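You operate a simulated robot arm through the tools that you are given. There is no shell and no other tool. Be economical: measure what you need, move in short steps, check, and stop when the job is done.

You are at the controls of a simulated robot arm. One attempt, no reset.

Task
Clear the side leaf, raise it to HIGH and pin it.
Fine: stand the round base on the drawing board first, then draw the pin out by its yellow knob; push it back in at the end.

Only the result counts: the job must be done as asked and must still hold three seconds after the hand-in. Knocking over, shifting, dropping, spilling or breaking anything else fails it.

Robot
A 6-joint arm with a two-finger parallel gripper, fixed in place. Base frame: the origin is at the foot of the arm, x ahead of it, y to its left, z up. Readings come in m, rad, newtons and seconds.
With the tool pointing down near the work surface it reaches from about 0.32 to 0.7 m from the base axis. Its first joint turns from -2.897 to 2.897 rad. Payload 4.1 kg.
Tool frame: the origin (TCP) lies between the finger pads and is the grasp point; the fingertips stand 0.023 m ahead of it; z points along the fingers, y is the line along which they close. The gripper opens to 0.094 m. The fingers are 0.038 m wide and 0.01 m thick; the gripper's body (0.054 by 0.096 m) begins 0.039 m behind the TCP.
Orientation is that of the tool frame in the base frame, as a unit quaternion [x, y, z, w]. With the fingers straight down and closing along the base's y, the tool's x points along the base's -x, its y along +y and its z along -z.

Tools
- The arm moves only by the tool play_rows. Its argument "increments" is a list of rows, each an object (a shift or turn left out is 0, a gripper value left out holds the last) with "jaw": the opening, from 0 (shut) to 1 (fully open); "linear": the shift along the base's x, y, z in units of 150 mm (1.0 is 150 mm), a list of three; "delta_rot": the turn, a rotation vector about the base's x, y, z in units of 45 degrees (1.0 is 45 degrees), a list of three. In form: [{"jaw": jaw, "linear": [dx, dy, dz], "delta_rot": [ax, ay, az]}, ...]. A call has 1 to 12 rows; each row is the pose to reach, as a shift and turn from the pose commanded when the call began. A call with a number of a shift or a turn outside -1 to 1 is refused whole. Rows are played at 5 a second. More than 0.05 m and 0.15 rad between two rows, or a gripper value outside its range, and nothing of the call is played. Where a pose cannot be reached the arm comes as near as it can. A force on the tool above 90 N (or 10 N above the force at the start of the call, whichever is more), or a blocked arm, ends the call early, and 0.2 s more pass. Each finger travels about 0.045 m/s and halts on what it meets, pressing with about 41 N; the grip force reading is that of the motor and also rises with nothing between the fingers. The clock runs only during rows and for 0.2 s after the last one: add rows that repeat a pose to give the fingers time. The reply holds the time, the measured pose of the TCP, the force on the tool along the base axes, the opening and the grip force, in the units named above and with some noise, and new pictures: "show" is both (left out), scene, wrist or none.
- Cameras (640 x 400 px; columns grow to the right, rows downward): "scene" is fixed at [0.0483, -0.6513, 1.2948]; the picture's right is [0.94, -0.33, 0.00], its down [-0.13, -0.37, -0.92] and it looks along [0.31, 0.87, -0.40] (base axes); focal length 289 px, centre (320, 200). "wrist" rides on the gripper at [-0.039, 0, -0.044] in the tool frame; the picture's right is [0.00, -1.00, 0.00], its down [0.97, 0.00, -0.24] and it looks along [0.24, 0.00, 0.97] (tool axes); focal length 218 px, centre (320, 200). There is no depth. A picture from a camera that has moved, and an enlarged one, comes with that camera's place and axes in the base frame and with its lens.
- slide_trunk(by): slides the trunk up (or, below 0, down) by that many m; the arm rides with it, the base frame stays. It gives what a move gives, with no picture.
- enlarge(camera, box): a new picture of the part [left, top, right, bottom] of that camera's present view, enlarged. It takes no simulated time.
- finish_job(): hands the job in; it is judged then, once.

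Go step by step. Nothing tells you positions but the pictures and the camera data: compare them with the known pose of the tool, close in by small moves and look again before you grip or let go. The budget is 120 turns and 150 pictures, counting those below and the enlarged ones. Unless the task says otherwise, let go and move clear before handing in, and close with one line.

The tools are called after ">>>" by a JSON object that holds its "fn" and its "kwargs". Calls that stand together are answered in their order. play_rows: Moves the arm, as the interface text tells. Its arguments: {"type":"object","properties":{"increments":{"type":"array","items":{"type":"object","properties":{"jaw":{"type":"number"},"linear":{"type":"array","items":{"type":"number"}},"delta_rot":{"type":"array","items":{"type":"number"}}}}},"show":{"type":"string","enum":["both","scene","wrist","none"]}},"required":["increments"]} The other tools are called the same way: slide_trunk (by) slides the trunk up or down; enlarge (camera, box) takes an enlarged picture of a part of a camera's view; finish_job () hands the job in.

At the start:

```text
clock: 0.0
tcp_pos: [0.3597, 0.0537, 1.2823]
orientation: [0.0, 1.0, 0.0, 0.0]
ft_force: [0.7, 0.0, -0.1]
gripper_width: 0.0941
grip_force: 0.0
trunk travel left (down, up): [-0.45, 0.14]
```

scene: 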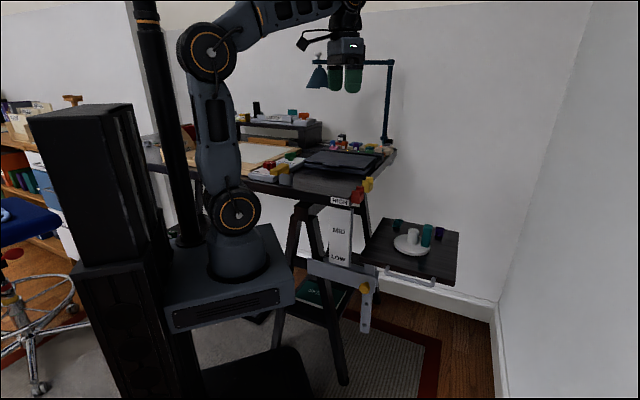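
wrist: 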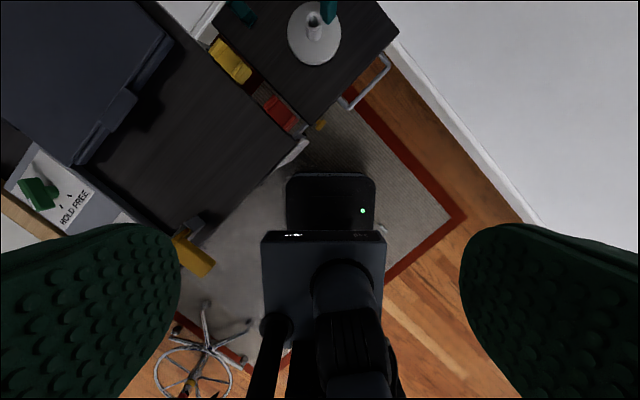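

I see a drafting table with a low side leaf on the right that carries a round white base with items on it, and a HIGH/MID/LOW scale. I'll enlarge the key regions first.

>>> {"fn": "enlarge", "kwargs": {"camera": "scene", "box": [300, 170, 480, 340]}}

>>> {"fn": "enlarge", "kwargs": {"camera": "scene", "box": [220, 90, 410, 210]}}

>>> {"fn": "enlarge", "kwargs": {"camera": "wrist", "box": [160, 0, 420, 160]}}

```text
2.35 times, centred on (390, 255) of scene
camera zoom: at [0.0483, -0.6513, 1.2948], right [0.94, -0.33, 0.0], down [-0.13, -0.37, -0.92], along [0.31, 0.87, -0.4], focal length 680 px, centre (155, 71)
```

zoom: 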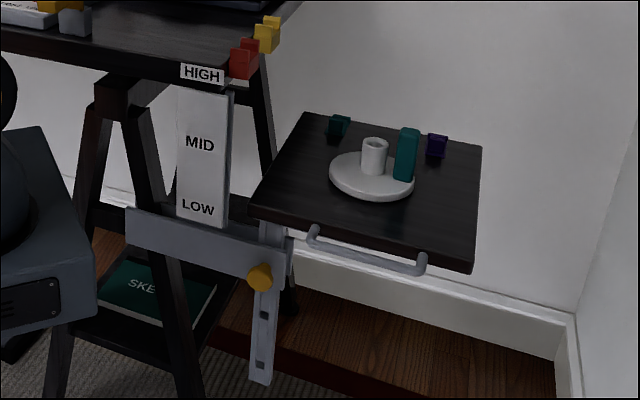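

```text
3.33 times, centred on (315, 150) of scene
camera zoom: at [0.0483, -0.6513, 1.2948], right [0.94, -0.33, 0.0], down [-0.13, -0.37, -0.92], along [0.31, 0.87, -0.4], focal length 963 px, centre (337, 367)
```

zoom: 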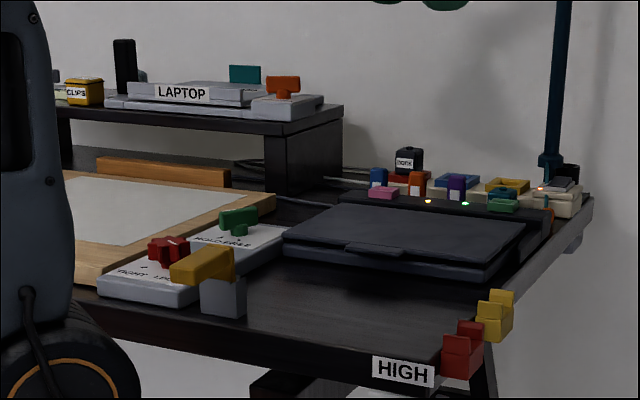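

```text
2.46 times, centred on (290, 80) of wrist
camera zoom: at [0.3982, 0.0543, 1.3255], right [0.0, -1.0, 0.0], down [-0.97, 0.0, 0.24], along [-0.24, 0.0, -0.97], focal length 537 px, centre (394, 495)
```

zoom: 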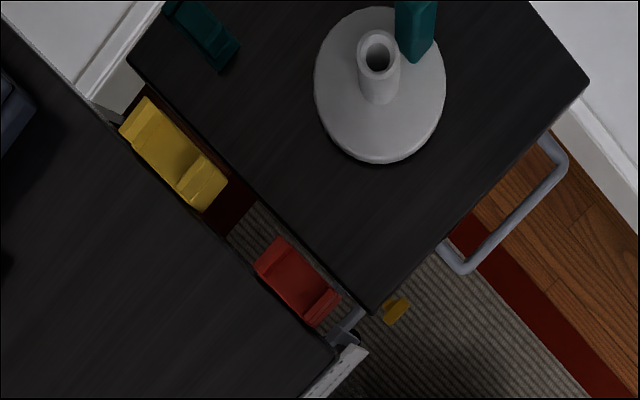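

I want to read the control cards and see the hardware close up before planning.

>>> {"fn": "enlarge", "kwargs": {"camera": "scene", "box": [240, 140, 320, 190]}}

>>> {"fn": "enlarge", "kwargs": {"camera": "wrist", "box": [0, 140, 220, 280]}}

>>> {"fn": "enlarge", "kwargs": {"camera": "scene", "box": [340, 240, 400, 340]}}

>>> {"fn": "enlarge", "kwargs": {"camera": "scene", "box": [370, 205, 470, 270]}}

>>> {"fn": "enlarge", "kwargs": {"camera": "scene", "box": [320, 170, 380, 210]}}

```text
8.00 times, centred on (280, 165) of scene
camera zoom: at [0.0483, -0.6513, 1.2948], right [0.94, -0.33, 0.0], down [-0.13, -0.37, -0.92], along [0.31, 0.87, -0.4], focal length 2310 px, centre (640, 480)
```

zoom: 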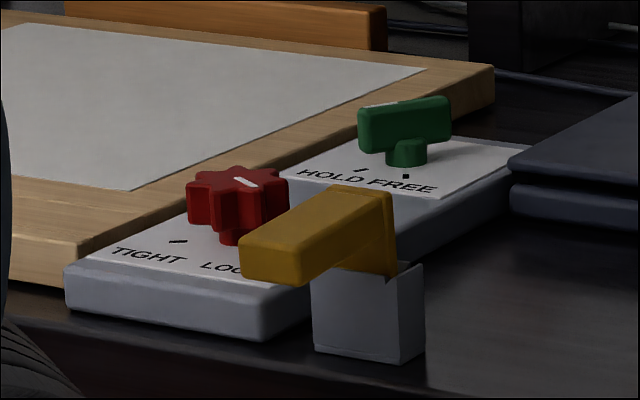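

```text
2.86 times, centred on (110, 210) of wrist
camera zoom: at [0.3982, 0.0543, 1.3255], right [0.0, -1.0, 0.0], down [-0.97, 0.0, 0.24], along [-0.24, 0.0, -0.97], focal length 624 px, centre (920, 171)
```

zoom: 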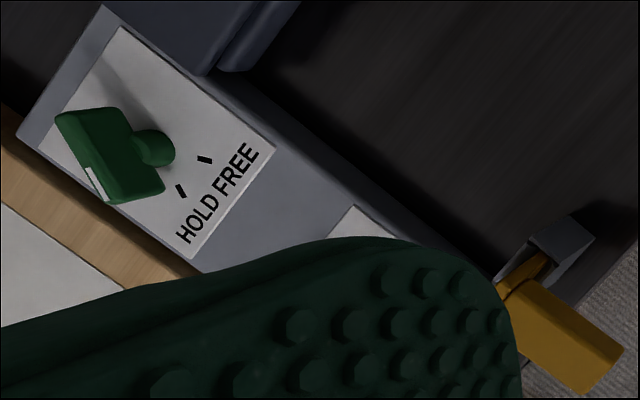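

```text
4.00 times, centred on (370, 290) of scene
camera zoom: at [0.0483, -0.6513, 1.2948], right [0.94, -0.33, 0.0], down [-0.13, -0.37, -0.92], along [0.31, 0.87, -0.4], focal length 1155 px, centre (120, -160)
```

zoom: 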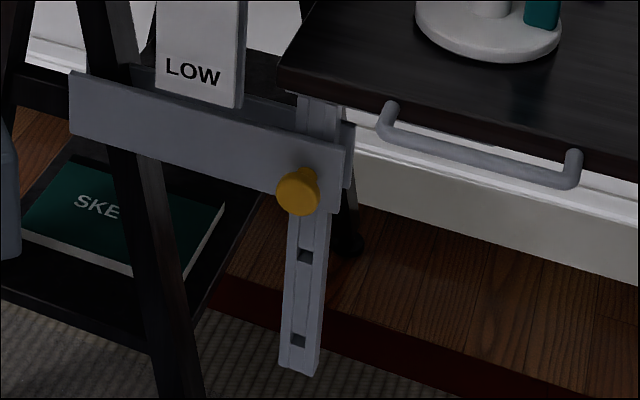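

```text
6.15 times, centred on (420, 238) of scene
camera zoom: at [0.0483, -0.6513, 1.2948], right [0.94, -0.33, 0.0], down [-0.13, -0.37, -0.92], along [0.31, 0.87, -0.4], focal length 1777 px, centre (-295, -31)
```

zoom: 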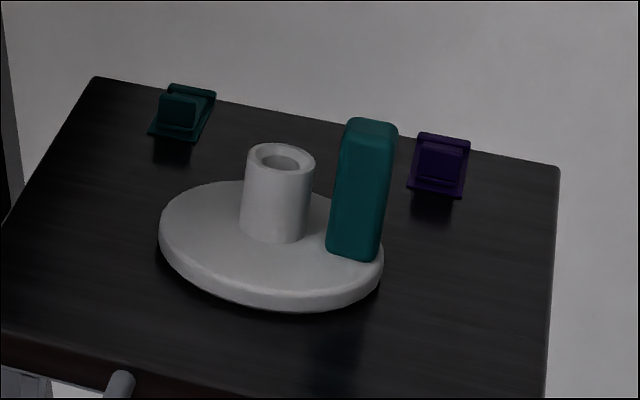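

```text
10.00 times, centred on (350, 190) of scene
camera zoom: at [0.0483, -0.6513, 1.2948], right [0.94, -0.33, 0.0], down [-0.13, -0.37, -0.92], along [0.31, 0.87, -0.4], focal length 2888 px, centre (20, 300)
```

zoom: 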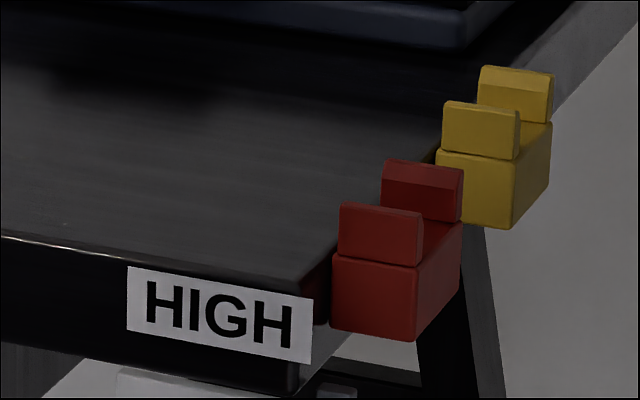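

The pin is at roughly (0.46, 0.05, 0.615). The leaf top is at about z 0.74 and the table top at about 0.93. The table axes are turned 45° to the base. Next I'll move above the leaf for a closer look.

>>> {"fn": "play_rows", "kwargs": {"increments": [{"linear": [0.3, 0, -0.1]}, {"linear": [0.6, 0, -0.3]}, {"linear": [0.8, 0, -0.5]}, {"linear": [1.0, 0, -0.7]}], "show": "none"}}

>>> {"fn": "play_rows", "kwargs": {"increments": [{"linear": [0.25, 0, -0.15]}, {"linear": [0.5, 0, -0.3]}, {"linear": [0.75, 0, -0.4]}, {"linear": [0.75, 0, -0.4]}], "show": "both"}}

```text
refused: row 2 steps farther than a row can; nothing moved
```

```text
clock: 1.0
tcp_pos: [0.4714, 0.0531, 1.2216]
orientation: [-0.001, 1.0, 0.0, 0.0]
ft_force: [0.4, 0.1, -0.1]
gripper_width: 0.0941
grip_force: 0.0
trunk travel left (down, up): [-0.45, 0.14]
camera wrist: at [0.5108, 0.054, 1.2648], right [0.0, -1.0, 0.0], down [-0.97, 0.0, 0.24], along [-0.24, 0.0, -0.97], focal length 218 px, centre (320, 200)
```

scene: 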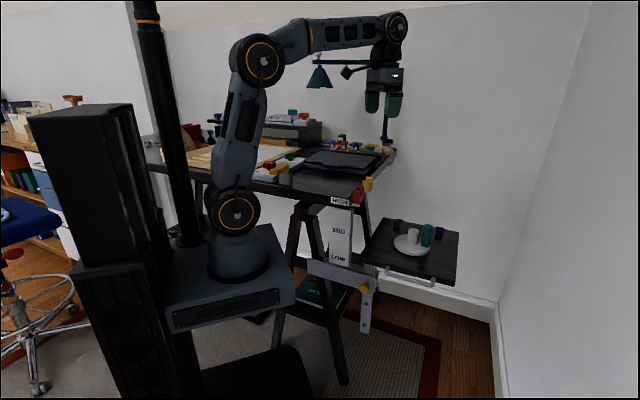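
wrist: 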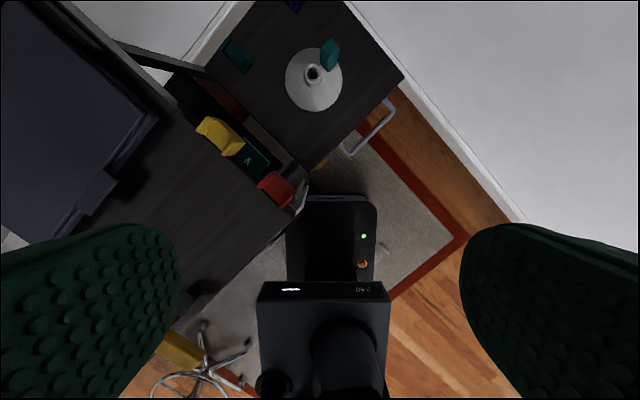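

>>> {"fn": "play_rows", "kwargs": {"increments": [{"linear": [0.2, 0, -0.25]}, {"linear": [0.4, 0, -0.5]}, {"linear": [0.6, 0, -0.75]}, {"linear": [0.8, 0, -0.95]}, {"linear": [0.9, 0, -1.0]}], "show": "wrist"}}

```text
clock: 2.2
tcp_pos: [0.6071, 0.0548, 1.0719]
orientation: [0.0, 1.0, 0.0, 0.0]
ft_force: [0.0, 0.9, 0.1]
gripper_width: 0.0942
grip_force: 0.1
trunk travel left (down, up): [-0.45, 0.14]
camera wrist: at [0.6459, 0.0543, 1.1153], right [0.0, -1.0, 0.0], down [-0.97, 0.0, 0.24], along [-0.24, 0.0, -0.97], focal length 218 px, centre (320, 200)
```

wrist: 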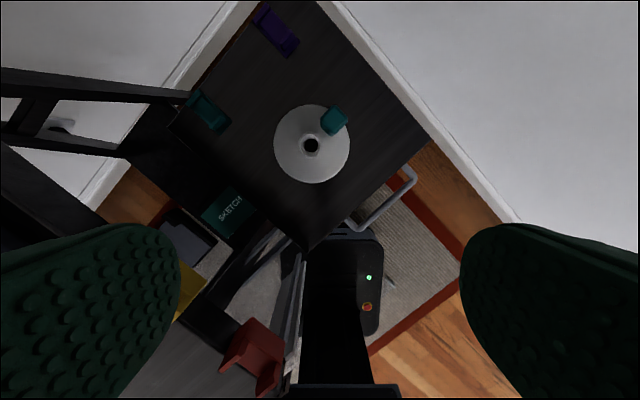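

>>> {"fn": "enlarge", "kwargs": {"camera": "wrist", "box": [160, 0, 440, 260]}}

>>> {"fn": "enlarge", "kwargs": {"camera": "wrist", "box": [260, 90, 370, 200]}}

>>> {"fn": "enlarge", "kwargs": {"camera": "scene", "box": [150, 130, 300, 200]}}

```text
1.54 times, centred on (300, 130) of wrist
camera zoom: at [0.6459, 0.0543, 1.1153], right [0.0, -1.0, 0.0], down [-0.97, 0.0, 0.24], along [-0.24, 0.0, -0.97], focal length 336 px, centre (351, 308)
```

zoom: 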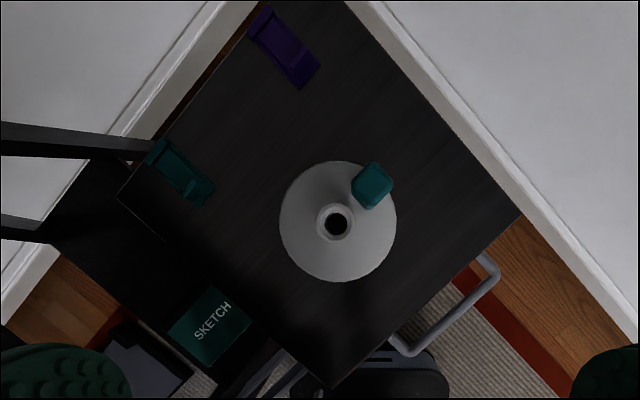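

```text
3.64 times, centred on (315, 145) of wrist
camera zoom: at [0.6459, 0.0543, 1.1153], right [0.0, -1.0, 0.0], down [-0.97, 0.0, 0.24], along [-0.24, 0.0, -0.97], focal length 794 px, centre (338, 400)
```

zoom: 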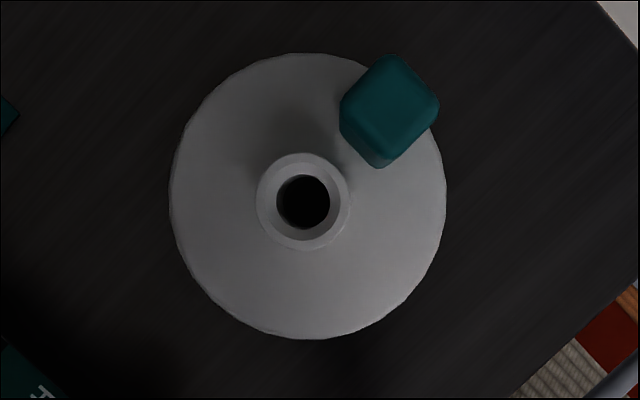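

```text
4.27 times, centred on (225, 165) of scene
camera zoom: at [0.0483, -0.6513, 1.2948], right [0.94, -0.33, 0.0], down [-0.13, -0.37, -0.92], along [0.31, 0.87, -0.4], focal length 1232 px, centre (725, 349)
```

zoom: 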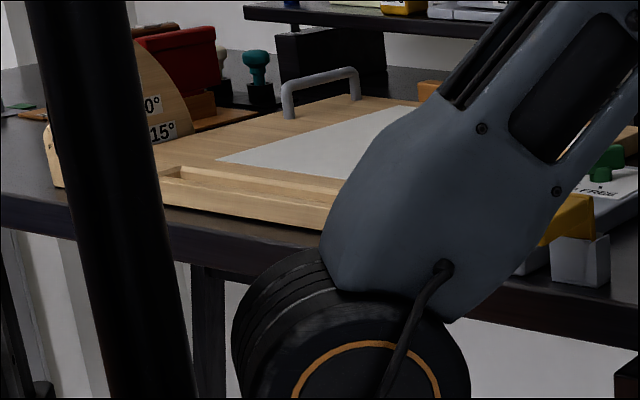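

The round base has a central post about 37 mm across near (0.648, 0.070), topping out at about z 0.796. A teal block stands on the disc on the +u side. I'll turn the tool +135° so the fingers close along v and the camera is away from the block.

>>> {"fn": "play_rows", "kwargs": {"increments": [{"delta_rot": [0, 0, 0.18]}, {"delta_rot": [0, 0, 0.36]}, {"delta_rot": [0, 0, 0.54]}, {"delta_rot": [0, 0, 0.72]}, {"delta_rot": [0, 0, 0.88]}, {"delta_rot": [0, 0, 1.0]}], "show": "none"}}

>>> {"fn": "play_rows", "kwargs": {"increments": [{"delta_rot": [0, 0, 0.18]}, {"delta_rot": [0, 0, 0.36]}, {"delta_rot": [0, 0, 0.54]}, {"delta_rot": [0, 0, 0.72]}, {"delta_rot": [0, 0, 0.88]}, {"delta_rot": [0, 0, 1.0]}], "show": "none"}}

>>> {"fn": "play_rows", "kwargs": {"increments": [{"delta_rot": [0, 0, 0.18]}, {"delta_rot": [0, 0, 0.36]}, {"delta_rot": [0, 0, 0.54]}, {"delta_rot": [0, 0, 0.72]}, {"delta_rot": [0, 0, 0.88]}, {"delta_rot": [0, 0, 1.0]}, {"delta_rot": [0, 0, 1.0]}], "show": "both"}}

```text
clock: 3.6
tcp_pos: [0.6076, 0.0533, 1.072]
orientation: [-0.384, 0.924, 0.0, 0.0]
ft_force: [0.0, 0.8, 0.7]
gripper_width: 0.094
grip_force: 0.1
trunk travel left (down, up): [-0.45, 0.14]
```

```text
clock: 5.0
tcp_pos: [0.6073, 0.0536, 1.072]
orientation: [0.709, -0.706, 0.0, 0.0]
ft_force: [0.4, -0.2, -0.5]
gripper_width: 0.094
grip_force: 0.0
trunk travel left (down, up): [-0.45, 0.14]
```

```text
clock: 6.6
tcp_pos: [0.6078, 0.054, 1.0705]
orientation: [0.924, -0.382, -0.001, 0.001]
ft_force: [-0.1, 0.8, 0.6]
gripper_width: 0.094
grip_force: 0.1
trunk travel left (down, up): [-0.45, 0.14]
camera wrist: at [0.5794, 0.0818, 1.1152], right [0.71, 0.71, 0.0], down [0.69, -0.69, 0.24], along [0.17, -0.17, -0.97], focal length 218 px, centre (320, 200)
```

scene: 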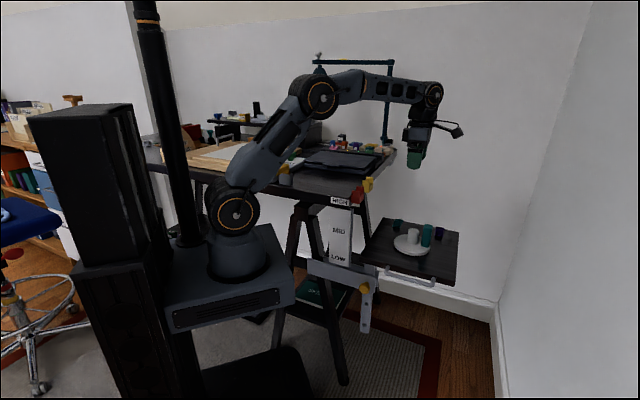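
wrist: 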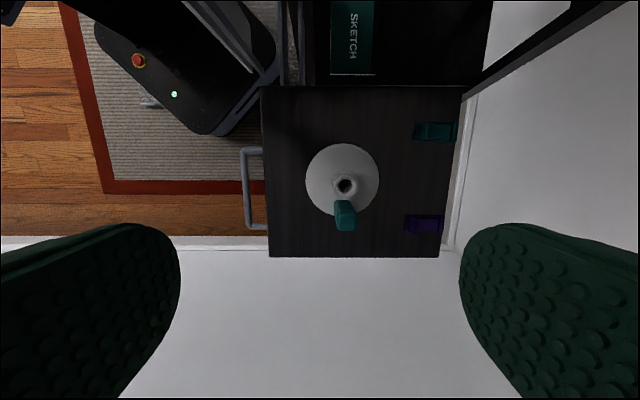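

The view is now aligned with the leaf, and the post triangulates to about (0.646, 0.069). I'll descend part way with a small offset away from the block and check again.

>>> {"fn": "play_rows", "kwargs": {"increments": [{"linear": [0.1, 0.05, -0.25]}, {"linear": [0.2, 0.1, -0.5]}, {"linear": [0.23, 0.127, -0.75]}, {"linear": [0.23, 0.127, -1.0]}, {"linear": [0.23, 0.127, -1.0]}], "show": "both"}}

```text
clock: 7.8
tcp_pos: [0.643, 0.0719, 0.9229]
orientation: [0.924, -0.382, 0.001, 0.001]
ft_force: [-0.4, -0.1, -0.4]
gripper_width: 0.0938
grip_force: 0.1
trunk travel left (down, up): [-0.45, 0.14]
camera wrist: at [0.6143, 0.1007, 0.9659], right [0.71, 0.71, 0.0], down [0.69, -0.69, 0.24], along [0.17, -0.17, -0.97], focal length 218 px, centre (320, 200)
```

scene: 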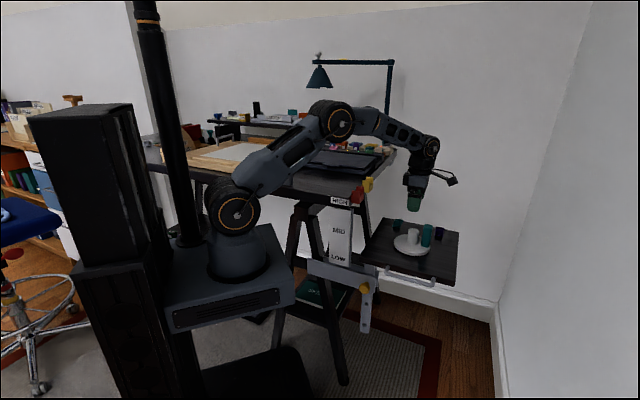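
wrist: 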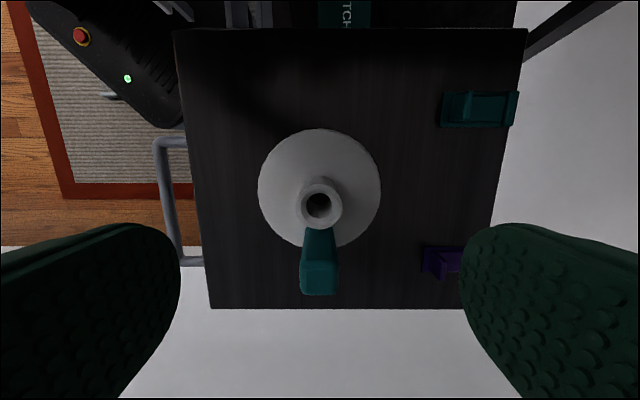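

>>> {"fn": "enlarge", "kwargs": {"camera": "wrist", "box": [240, 110, 400, 310]}}

>>> {"fn": "enlarge", "kwargs": {"camera": "wrist", "box": [400, 70, 540, 170]}}

>>> {"fn": "enlarge", "kwargs": {"camera": "scene", "box": [370, 160, 470, 270]}}

```text
2.00 times, centred on (320, 210) of wrist
camera zoom: at [0.6143, 0.1007, 0.9659], right [0.71, 0.71, 0.0], down [0.69, -0.69, 0.24], along [0.17, -0.17, -0.97], focal length 436 px, centre (320, 180)
```

zoom: 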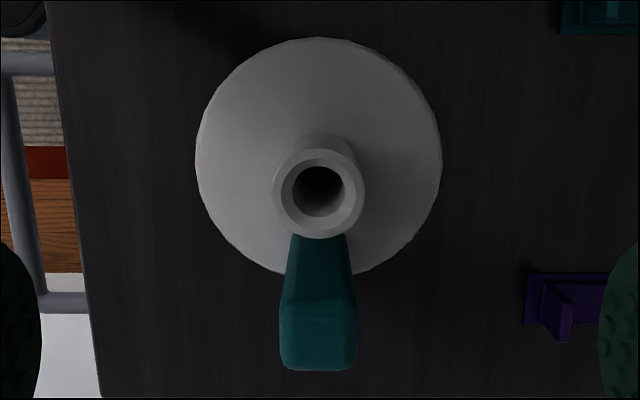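

```text
4.00 times, centred on (470, 120) of wrist
camera zoom: at [0.6143, 0.1007, 0.9659], right [0.71, 0.71, 0.0], down [0.69, -0.69, 0.24], along [0.17, -0.17, -0.97], focal length 873 px, centre (-280, 520)
```

zoom: 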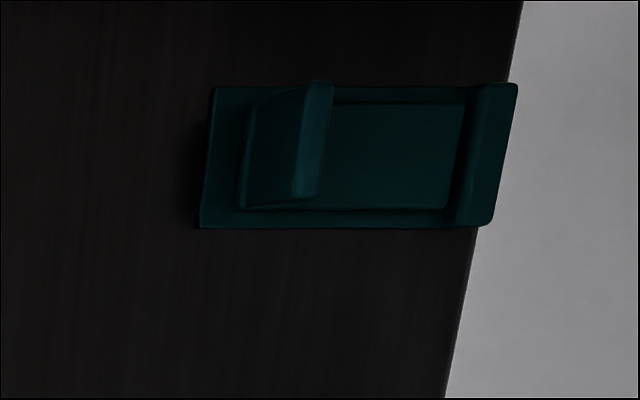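

```text
3.64 times, centred on (420, 215) of scene
camera zoom: at [0.0483, -0.6513, 1.2948], right [0.94, -0.33, 0.0], down [-0.13, -0.37, -0.92], along [0.31, 0.87, -0.4], focal length 1050 px, centre (-44, 146)
```

zoom: 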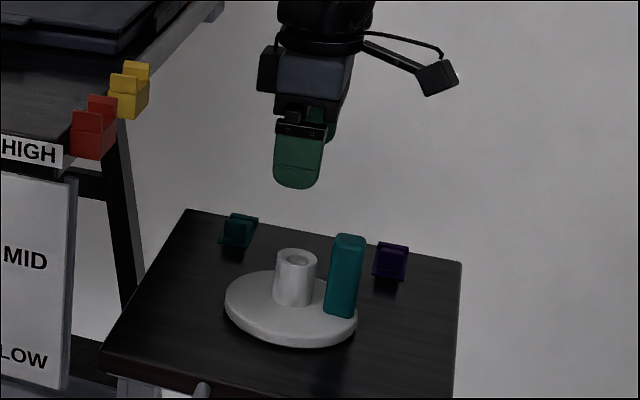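

The clips look like mounted fixtures, so I'll leave them. The block has about 10 mm of clearance, so I'll descend to the post.

>>> {"fn": "play_rows", "kwargs": {"increments": [{"linear": [0, 0, -0.15]}, {"linear": [0, 0, -0.3]}, {"linear": [0, 0, -0.45]}, {"linear": [0, 0, -0.6]}, {"linear": [0, 0, -0.7]}, {"linear": [0, 0, -0.8]}, {"linear": [0, 0, -0.87]}, {"linear": [0, 0, -0.87]}], "show": "both"}}

>>> {"fn": "enlarge", "kwargs": {"camera": "scene", "box": [370, 190, 470, 270]}}

```text
clock: 9.6
tcp_pos: [0.6415, 0.0733, 0.7918]
orientation: [0.924, -0.383, 0.0, 0.0]
ft_force: [0.2, 0.6, -0.7]
gripper_width: 0.0941
grip_force: 0.0
trunk travel left (down, up): [-0.45, 0.14]
camera wrist: at [0.6137, 0.1011, 0.8346], right [0.71, 0.71, 0.0], down [0.69, -0.69, 0.24], along [0.17, -0.17, -0.97], focal length 218 px, centre (320, 200)
```

scene: 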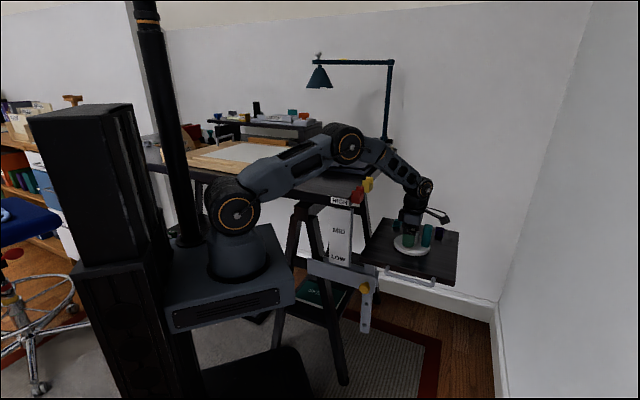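
wrist: 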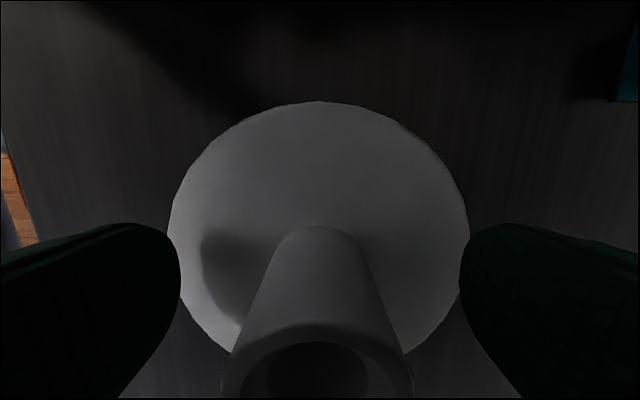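

```text
5.00 times, centred on (420, 230) of scene
camera zoom: at [0.0483, -0.6513, 1.2948], right [0.94, -0.33, 0.0], down [-0.13, -0.37, -0.92], along [0.31, 0.87, -0.4], focal length 1444 px, centre (-180, 50)
```

zoom: 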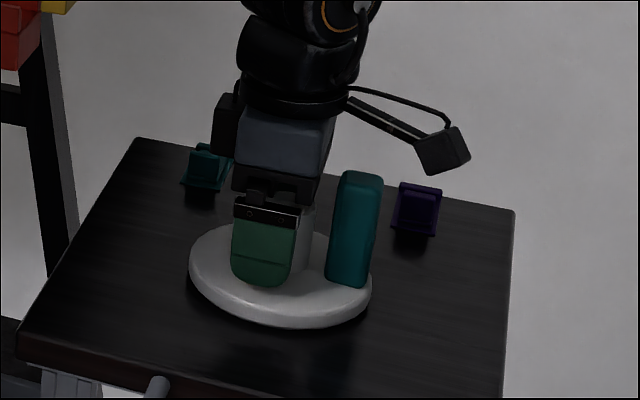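

Clearances look good, so I'll close on the post and lift 20 mm slowly.

>>> {"fn": "play_rows", "kwargs": {"increments": [{"jaw": 0.5}, {"jaw": 0.4}, {"jaw": 0.2}, {"jaw": 0.2}, {"jaw": 0.2}, {"jaw": 0.0}, {"jaw": 0.0}, {"jaw": 0.0}], "show": "none"}}

>>> {"fn": "play_rows", "kwargs": {"increments": [{"linear": [0, 0, 0.02]}, {"linear": [0, 0, 0.05]}, {"linear": [0, 0, 0.09]}, {"linear": [0, 0, 0.13]}, {"linear": [0, 0, 0.16]}, {"linear": [0, 0, 0.16]}], "show": "scene"}}

>>> {"fn": "enlarge", "kwargs": {"camera": "scene", "box": [370, 190, 470, 270]}}

```text
clock: 11.4
tcp_pos: [0.6414, 0.0721, 0.7913]
orientation: [0.924, -0.383, 0.0, 0.0]
ft_force: [-0.9, -1.0, 0.8]
gripper_width: 0.037
grip_force: 40.9
trunk travel left (down, up): [-0.45, 0.14]
```

```text
clock: 12.8
tcp_pos: [0.6417, 0.0728, 0.8152]
orientation: [0.924, -0.382, -0.001, 0.0]
ft_force: [-0.3, -0.5, -2.0]
gripper_width: 0.0366
grip_force: 41.1
trunk travel left (down, up): [-0.45, 0.14]
```

scene: 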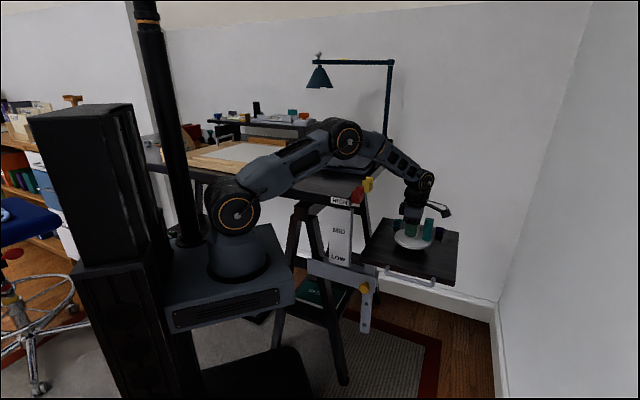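

```text
5.00 times, centred on (420, 230) of scene
camera zoom: at [0.0483, -0.6513, 1.2948], right [0.94, -0.33, 0.0], down [-0.13, -0.37, -0.92], along [0.31, 0.87, -0.4], focal length 1444 px, centre (-180, 50)
```

zoom: 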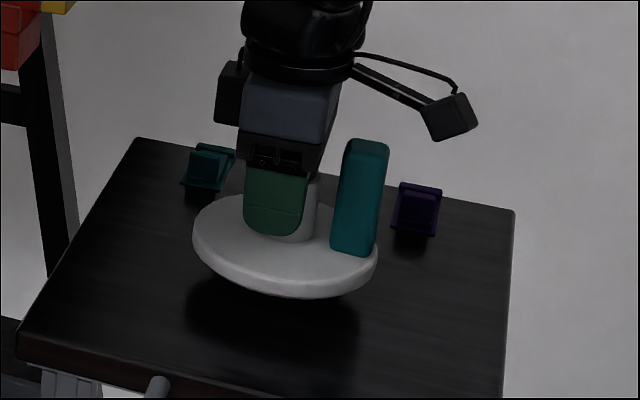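

The base lifts cleanly with the block riding on it. I'll raise it slowly to about z 1.15, keeping the tool level.

>>> {"fn": "play_rows", "kwargs": {"increments": [{"linear": [0, 0, 0.04]}, {"linear": [0, 0, 0.1]}, {"linear": [0, 0, 0.2]}, {"linear": [0, 0, 0.3]}, {"linear": [0, 0, 0.4]}, {"linear": [0, 0, 0.5]}, {"linear": [0, 0, 0.6]}, {"linear": [0, 0, 0.7]}, {"linear": [0, 0, 0.8]}, {"linear": [0, 0, 0.9]}, {"linear": [0, 0, 0.96]}, {"linear": [0, 0, 1.0]}], "show": "none"}}

>>> {"fn": "play_rows", "kwargs": {"increments": [{"linear": [0, 0, 0.04]}, {"linear": [0, 0, 0.1]}, {"linear": [0, 0, 0.2]}, {"linear": [0, 0, 0.3]}, {"linear": [0, 0, 0.4]}, {"linear": [0, 0, 0.5]}, {"linear": [0, 0, 0.6]}, {"linear": [0, 0, 0.7]}, {"linear": [0, 0, 0.8]}, {"linear": [0, 0, 0.9]}, {"linear": [0, 0, 0.96]}, {"linear": [0, 0, 1.0]}], "show": "scene"}}

>>> {"fn": "enlarge", "kwargs": {"camera": "scene", "box": [370, 80, 470, 180]}}

```text
clock: 15.4
tcp_pos: [0.6419, 0.0732, 0.9664]
orientation: [0.924, -0.382, 0.0, 0.0]
ft_force: [0.1, 0.1, -3.0]
gripper_width: 0.0371
grip_force: 40.9
trunk travel left (down, up): [-0.45, 0.14]
```

```text
clock: 18.0
tcp_pos: [0.6429, 0.0735, 1.1148]
orientation: [0.924, -0.383, 0.001, 0.0]
ft_force: [-1.0, -0.5, -3.1]
gripper_width: 0.0369
grip_force: 40.7
trunk travel left (down, up): [-0.45, 0.14]
```

scene: 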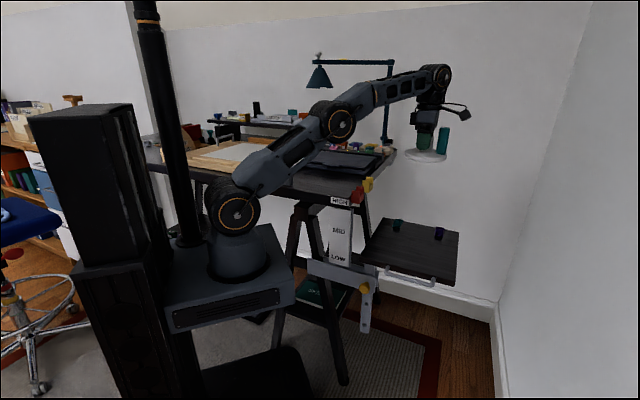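

```text
4.00 times, centred on (420, 130) of scene
camera zoom: at [0.0483, -0.6513, 1.2948], right [0.94, -0.33, 0.0], down [-0.13, -0.37, -0.92], along [0.31, 0.87, -0.4], focal length 1155 px, centre (-80, 480)
```

zoom: 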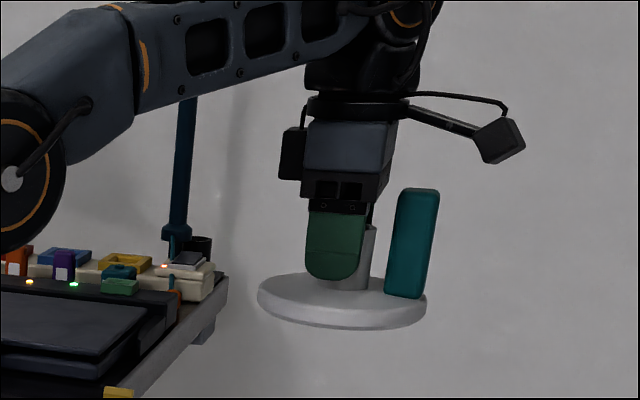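

Level and stable. Now I'll swing slowly along an arc over the table towards the drawing board.

>>> {"fn": "play_rows", "kwargs": {"increments": [{"linear": [-0.012, 0.05, 0]}, {"linear": [-0.04, 0.16, 0.02]}, {"linear": [-0.08, 0.33, 0.04]}, {"linear": [-0.12, 0.49, 0.06]}, {"linear": [-0.16, 0.65, 0.08]}, {"linear": [-0.2, 0.81, 0.1]}, {"linear": [-0.23, 0.93, 0.1]}, {"linear": [-0.24, 0.98, 0.1]}], "show": "none"}}

>>> {"fn": "play_rows", "kwargs": {"increments": [{"linear": [-0.023, 0.047, 0]}, {"linear": [-0.08, 0.16, 0]}, {"linear": [-0.155, 0.31, 0]}, {"linear": [-0.235, 0.465, 0]}, {"linear": [-0.315, 0.62, 0]}, {"linear": [-0.39, 0.77, 0]}, {"linear": [-0.45, 0.89, 0]}, {"linear": [-0.473, 0.933, 0]}], "show": "scene"}}

```text
clock: 19.8
tcp_pos: [0.603, 0.2192, 1.1291]
orientation: [0.924, -0.383, 0.0, 0.001]
ft_force: [0.1, 0.3, -2.6]
gripper_width: 0.037
grip_force: 40.9
trunk travel left (down, up): [-0.45, 0.14]
```

```text
clock: 21.6
tcp_pos: [0.527, 0.3545, 1.1252]
orientation: [0.924, -0.382, 0.0, 0.0]
ft_force: [-0.2, -0.8, -3.1]
gripper_width: 0.0368
grip_force: 40.5
out of reach, approached as far as the arm can: row 5, 6, 7, 8
trunk travel left (down, up): [-0.45, 0.14]
```

scene: 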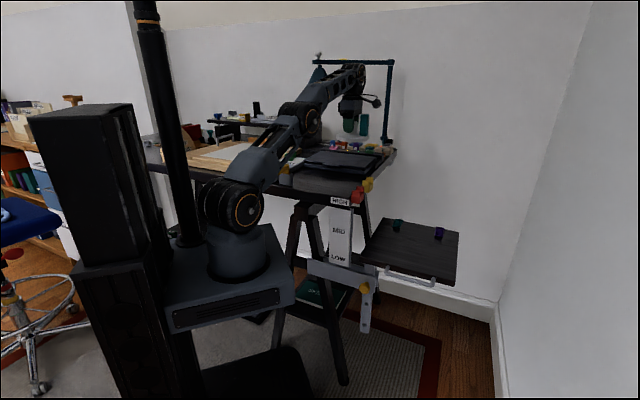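

The radius is slightly long at this height, so I'll tighten the arc a little.

>>> {"fn": "play_rows", "kwargs": {"increments": [{"linear": [-0.06, 0.03, -0.02]}, {"linear": [-0.15, 0.1, -0.04]}, {"linear": [-0.29, 0.22, -0.06]}, {"linear": [-0.43, 0.34, -0.06]}, {"linear": [-0.58, 0.46, -0.06]}, {"linear": [-0.72, 0.57, -0.06]}, {"linear": [-0.82, 0.65, -0.06]}, {"linear": [-0.86, 0.68, -0.06]}], "show": "none"}}

>>> {"fn": "play_rows", "kwargs": {"increments": [{"linear": [-0.04, 0.025, 0]}, {"linear": [-0.13, 0.08, 0]}, {"linear": [-0.26, 0.16, 0]}, {"linear": [-0.4, 0.24, 0]}, {"linear": [-0.53, 0.32, 0]}, {"linear": [-0.66, 0.4, 0]}, {"linear": [-0.75, 0.46, 0]}, {"linear": [-0.79, 0.48, 0]}], "show": "both"}}

```text
clock: 23.4
tcp_pos: [0.3978, 0.457, 1.1172]
orientation: [0.924, -0.382, 0.001, 0.0]
ft_force: [-0.4, 0.1, -2.6]
gripper_width: 0.0368
grip_force: 41.4
trunk travel left (down, up): [-0.45, 0.14]
```

```text
clock: 25.2
tcp_pos: [0.2795, 0.5296, 1.1174]
orientation: [0.924, -0.383, 0.0, 0.001]
ft_force: [0.4, -0.3, -2.4]
gripper_width: 0.0368
grip_force: 40.9
trunk travel left (down, up): [-0.45, 0.14]
camera wrist: at [0.2514, 0.5564, 1.1601], right [0.71, 0.71, 0.0], down [0.69, -0.69, 0.24], along [0.17, -0.17, -0.97], focal length 218 px, centre (320, 200)
```

scene: 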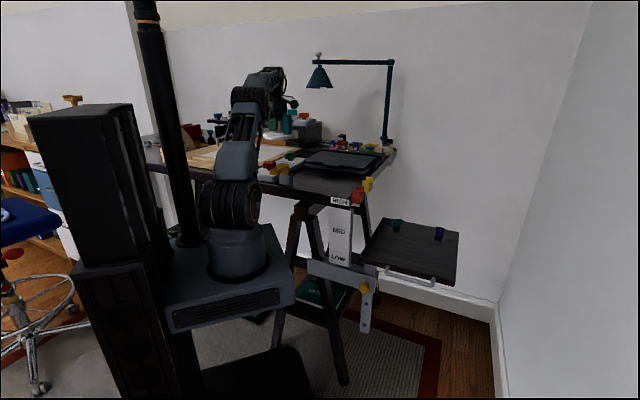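
wrist: 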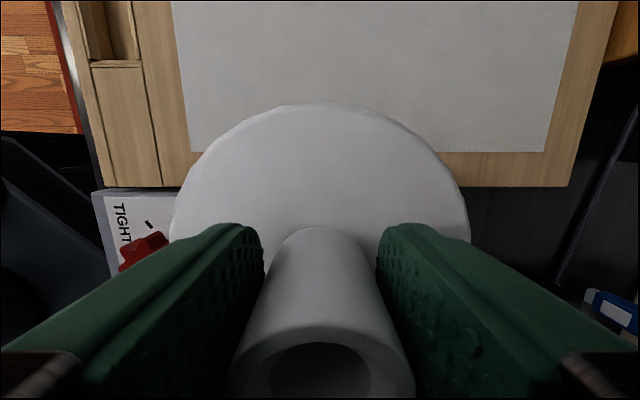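

The drawing board is visible, with its right edge just under the tool and its top at about z 0.975. I'll move 0.12 m inward, clear of the front trough.

>>> {"fn": "play_rows", "kwargs": {"increments": [{"linear": [-0.03, 0.024, 0]}, {"linear": [-0.11, 0.08, 0]}, {"linear": [-0.22, 0.16, -0.02]}, {"linear": [-0.33, 0.24, -0.06]}, {"linear": [-0.44, 0.32, -0.1]}, {"linear": [-0.55, 0.4, -0.14]}, {"linear": [-0.63, 0.45, -0.18]}, {"linear": [-0.66, 0.473, -0.2]}, {"linear": [-0.66, 0.473, -0.25]}, {"linear": [-0.66, 0.473, -0.3]}, {"linear": [-0.66, 0.473, -0.33]}, {"linear": [-0.66, 0.473, -0.33]}], "show": "both"}}

>>> {"fn": "enlarge", "kwargs": {"camera": "scene", "box": [190, 80, 330, 190]}}

```text
clock: 27.8
tcp_pos: [0.1801, 0.5982, 1.0669]
orientation: [0.924, -0.383, -0.001, -0.001]
ft_force: [0.2, -0.3, -3.2]
gripper_width: 0.0369
grip_force: 40.7
out of reach, approached as far as the arm can: row 7, 8
trunk travel left (down, up): [-0.45, 0.14]
camera wrist: at [0.1525, 0.6276, 1.1105], right [0.71, 0.71, 0.0], down [0.69, -0.69, 0.24], along [0.17, -0.17, -0.97], focal length 218 px, centre (320, 200)
```

scene: 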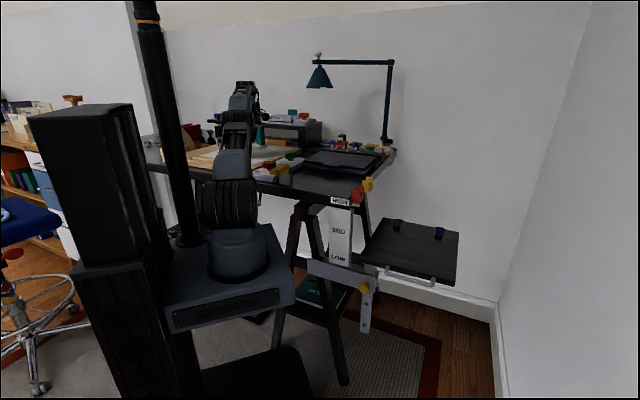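
wrist: 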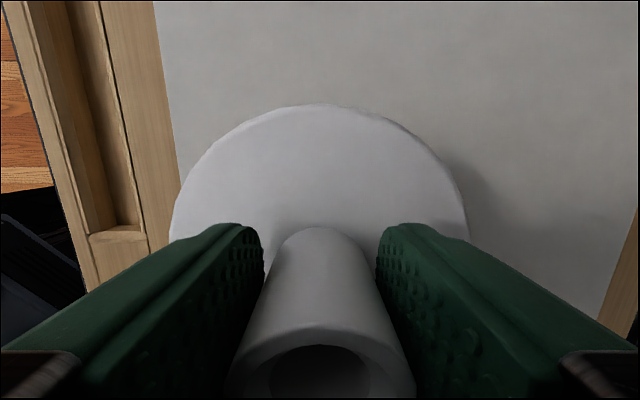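

```text
3.64 times, centred on (260, 135) of scene
camera zoom: at [0.0483, -0.6513, 1.2948], right [0.94, -0.33, 0.0], down [-0.13, -0.37, -0.92], along [0.31, 0.87, -0.4], focal length 1050 px, centre (538, 436)
```

zoom: 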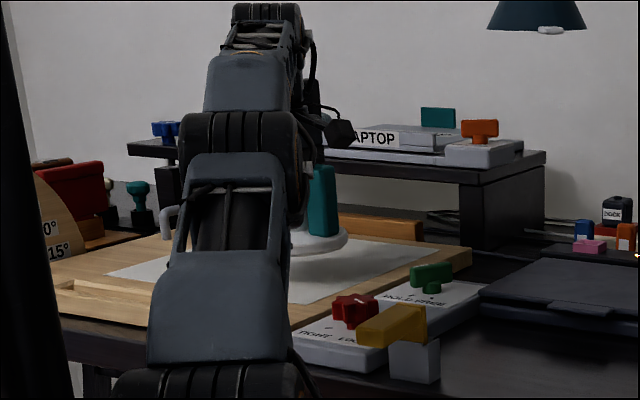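

The base is over the paper, with the trough and frame clear. I'll lower gently, watching the force.

>>> {"fn": "play_rows", "kwargs": {"increments": [{"linear": [0, 0, -0.05]}, {"linear": [0, 0, -0.1]}, {"linear": [0, 0, -0.15]}, {"linear": [0, 0, -0.18]}, {"linear": [0, 0, -0.2]}, {"linear": [0, 0, -0.2]}], "show": "none"}}

>>> {"fn": "enlarge", "kwargs": {"camera": "scene", "box": [220, 120, 320, 180]}}

```text
clock: 29.2
tcp_pos: [0.1806, 0.5997, 1.0364]
orientation: [0.924, -0.383, 0.0, 0.0]
ft_force: [0.7, 1.1, -2.8]
gripper_width: 0.0368
grip_force: 41.2
trunk travel left (down, up): [-0.45, 0.14]
```

```text
6.40 times, centred on (270, 150) of scene
camera zoom: at [0.0483, -0.6513, 1.2948], right [0.94, -0.33, 0.0], down [-0.13, -0.37, -0.92], along [0.31, 0.87, -0.4], focal length 1848 px, centre (640, 520)
```

zoom: 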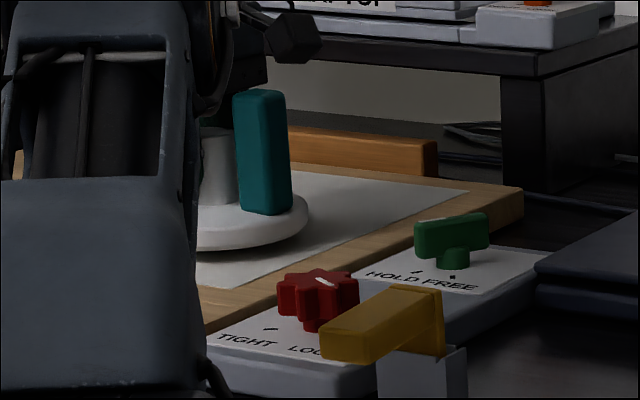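

>>> {"fn": "play_rows", "kwargs": {"increments": [{"linear": [0, 0, -0.02]}, {"linear": [0, 0, -0.035]}, {"linear": [0, 0, -0.035]}], "show": "none"}}

>>> {"fn": "play_rows", "kwargs": {"increments": [{"linear": [0, 0, -0.01]}, {"linear": [0, 0, -0.02]}, {"linear": [0, 0, -0.02]}], "show": "none"}}

>>> {"fn": "enlarge", "kwargs": {"camera": "scene", "box": [220, 120, 320, 180]}}

```text
clock: 30.0
tcp_pos: [0.1801, 0.5998, 1.0306]
orientation: [0.924, -0.383, 0.0, 0.0]
ft_force: [0.2, 0.3, -2.8]
gripper_width: 0.037
grip_force: 40.5
trunk travel left (down, up): [-0.45, 0.14]
```

```text
clock: 30.8
tcp_pos: [0.1804, 0.5997, 1.0287]
orientation: [0.924, -0.383, 0.0, 0.0]
ft_force: [-1.1, 0.3, -3.9]
gripper_width: 0.0367
grip_force: 41.1
trunk travel left (down, up): [-0.45, 0.14]
```

```text
6.40 times, centred on (270, 150) of scene
camera zoom: at [0.0483, -0.6513, 1.2948], right [0.94, -0.33, 0.0], down [-0.13, -0.37, -0.92], along [0.31, 0.87, -0.4], focal length 1848 px, centre (640, 520)
```

zoom: 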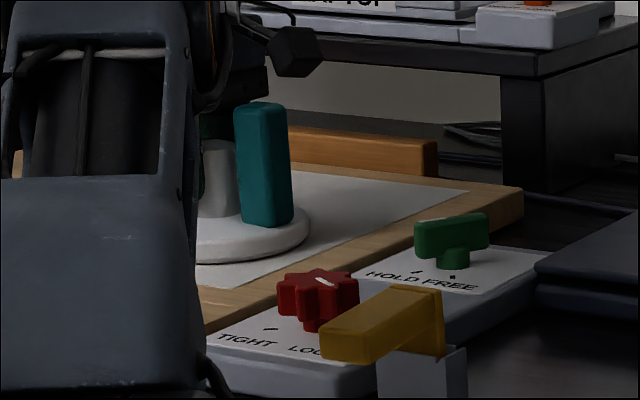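

>>> {"fn": "play_rows", "kwargs": {"increments": [{"linear": [0, 0, -0.01]}, {"linear": [0, 0, -0.02]}, {"linear": [0, 0, -0.02]}], "show": "none"}}

>>> {"fn": "play_rows", "kwargs": {"increments": [{"linear": [0, 0, -0.01]}, {"linear": [0, 0, -0.02]}, {"linear": [0, 0, -0.02]}], "show": "none"}}

>>> {"fn": "enlarge", "kwargs": {"camera": "scene", "box": [220, 120, 320, 180]}}

```text
clock: 31.6
tcp_pos: [0.1805, 0.5992, 1.0277]
orientation: [0.924, -0.382, 0.001, -0.001]
ft_force: [-0.5, 0.7, 6.8]
gripper_width: 0.037
grip_force: 41.1
trunk travel left (down, up): [-0.45, 0.14]
```

```text
clock: 32.4
tcp_pos: [0.1808, 0.5991, 1.0268]
orientation: [0.924, -0.383, -0.001, -0.005]
ft_force: [3.3, 9.4, 31.9]
gripper_width: 0.0369
grip_force: 41.0
trunk travel left (down, up): [-0.45, 0.14]
```

```text
6.40 times, centred on (270, 150) of scene
camera zoom: at [0.0483, -0.6513, 1.2948], right [0.94, -0.33, 0.0], down [-0.13, -0.37, -0.92], along [0.31, 0.87, -0.4], focal length 1848 px, centre (640, 520)
```

zoom: 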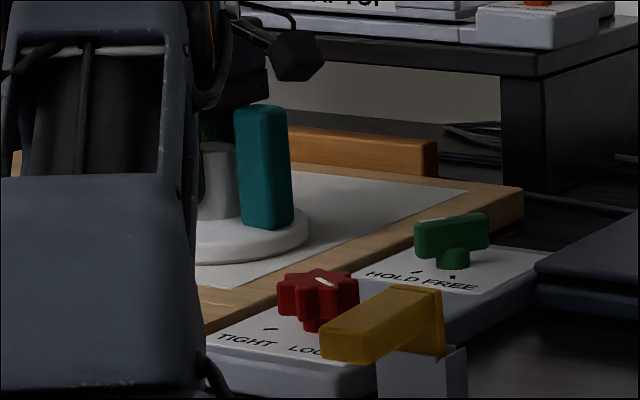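

Contact is made. I'll relieve the press, open gradually, then withdraw straight up.

>>> {"fn": "play_rows", "kwargs": {"increments": [{"linear": [0, 0, 0.015]}, {"linear": [0, 0, 0.023]}, {"linear": [0, 0, 0.023]}], "show": "none"}}

>>> {"fn": "play_rows", "kwargs": {"increments": [{"jaw": 0.5}, {"jaw": 0.7}, {"jaw": 0.9}, {"jaw": 1.0}, {"jaw": 1.0}, {"jaw": 1.0}], "show": "both"}}

>>> {"fn": "enlarge", "kwargs": {"camera": "scene", "box": [220, 120, 320, 180]}}

```text
clock: 33.2
tcp_pos: [0.1803, 0.5983, 1.0262]
orientation: [0.924, -0.383, -0.001, 0.001]
ft_force: [1.4, 7.9, 20.5]
gripper_width: 0.0373
grip_force: 41.3
trunk travel left (down, up): [-0.45, 0.14]
```

```text
clock: 34.6
tcp_pos: [0.181, 0.5989, 1.0257]
orientation: [0.924, -0.383, 0.0, 0.0]
ft_force: [0.0, -0.2, -0.3]
gripper_width: 0.0941
grip_force: 0.1
trunk travel left (down, up): [-0.45, 0.14]
camera wrist: at [0.1526, 0.6273, 1.0698], right [0.71, 0.71, 0.0], down [0.69, -0.69, 0.24], along [0.17, -0.17, -0.97], focal length 218 px, centre (320, 200)
```

scene: 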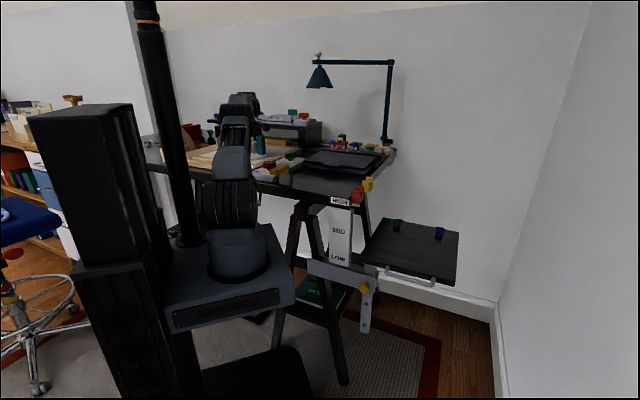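
wrist: 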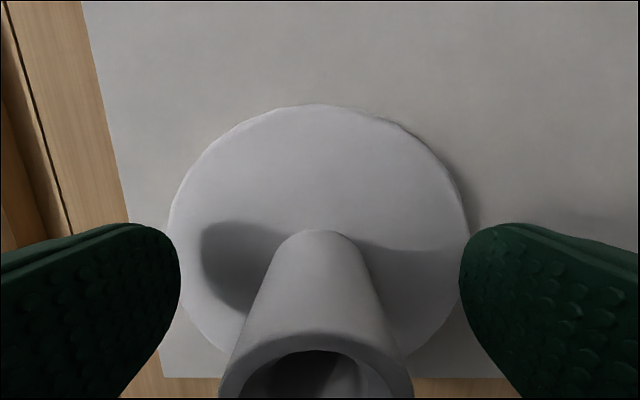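

```text
6.40 times, centred on (270, 150) of scene
camera zoom: at [0.0483, -0.6513, 1.2948], right [0.94, -0.33, 0.0], down [-0.13, -0.37, -0.92], along [0.31, 0.87, -0.4], focal length 1848 px, centre (640, 520)
```

zoom: 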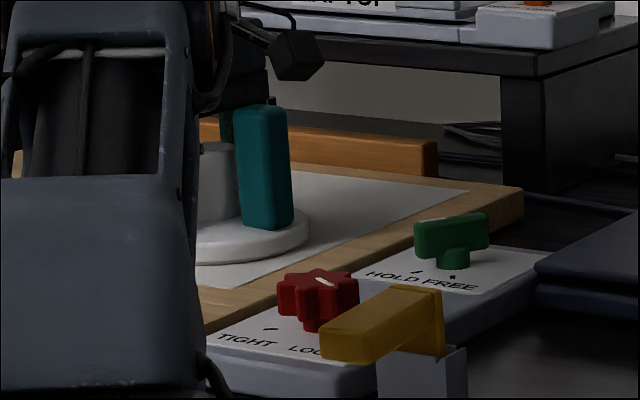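

Released and standing. I'll lift clear straight up using the trunk.

>>> {"fn": "slide_trunk", "kwargs": {"by": 0.12}}

>>> {"fn": "enlarge", "kwargs": {"camera": "scene", "box": [190, 80, 330, 190]}}

>>> {"fn": "enlarge", "kwargs": {"camera": "wrist", "box": [0, 0, 640, 400]}}

```text
clock: 36.1
tcp_pos: [0.181, 0.5991, 1.1462]
orientation: [0.924, -0.383, 0.0, 0.0]
ft_force: [0.3, -0.2, 0.6]
gripper_width: 0.094
grip_force: 0.1
trunk travel left (down, up): [-0.57, 0.02]
```

```text
3.64 times, centred on (260, 135) of scene
camera zoom: at [0.0483, -0.6513, 1.2948], right [0.94, -0.33, 0.0], down [-0.13, -0.37, -0.92], along [0.31, 0.87, -0.4], focal length 1050 px, centre (538, 436)
```

zoom: 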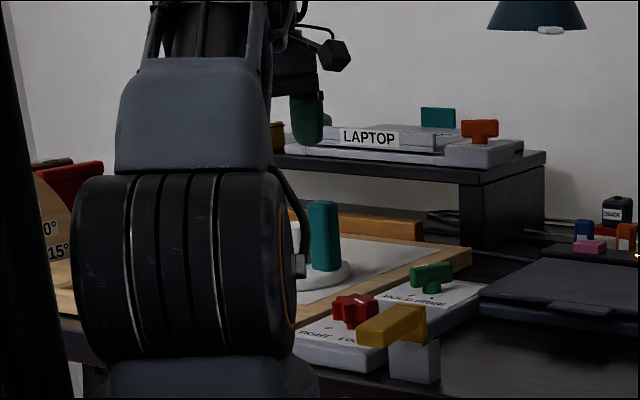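

```text
1.00 times, centred on (320, 200) of wrist
camera zoom: at [0.1526, 0.6274, 1.1897], right [0.71, 0.71, 0.0], down [0.69, -0.69, 0.24], along [0.17, -0.17, -0.97], focal length 218 px, centre (320, 200)
```

zoom: 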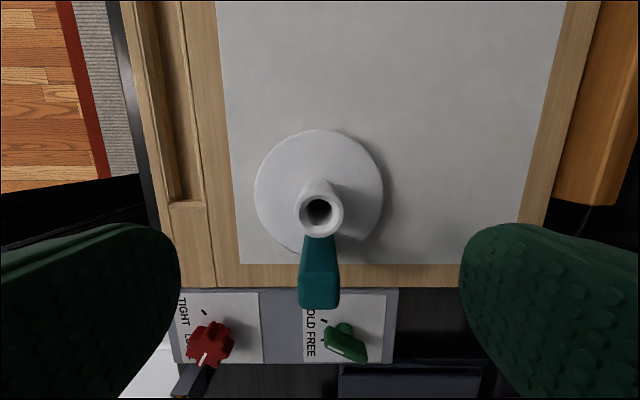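

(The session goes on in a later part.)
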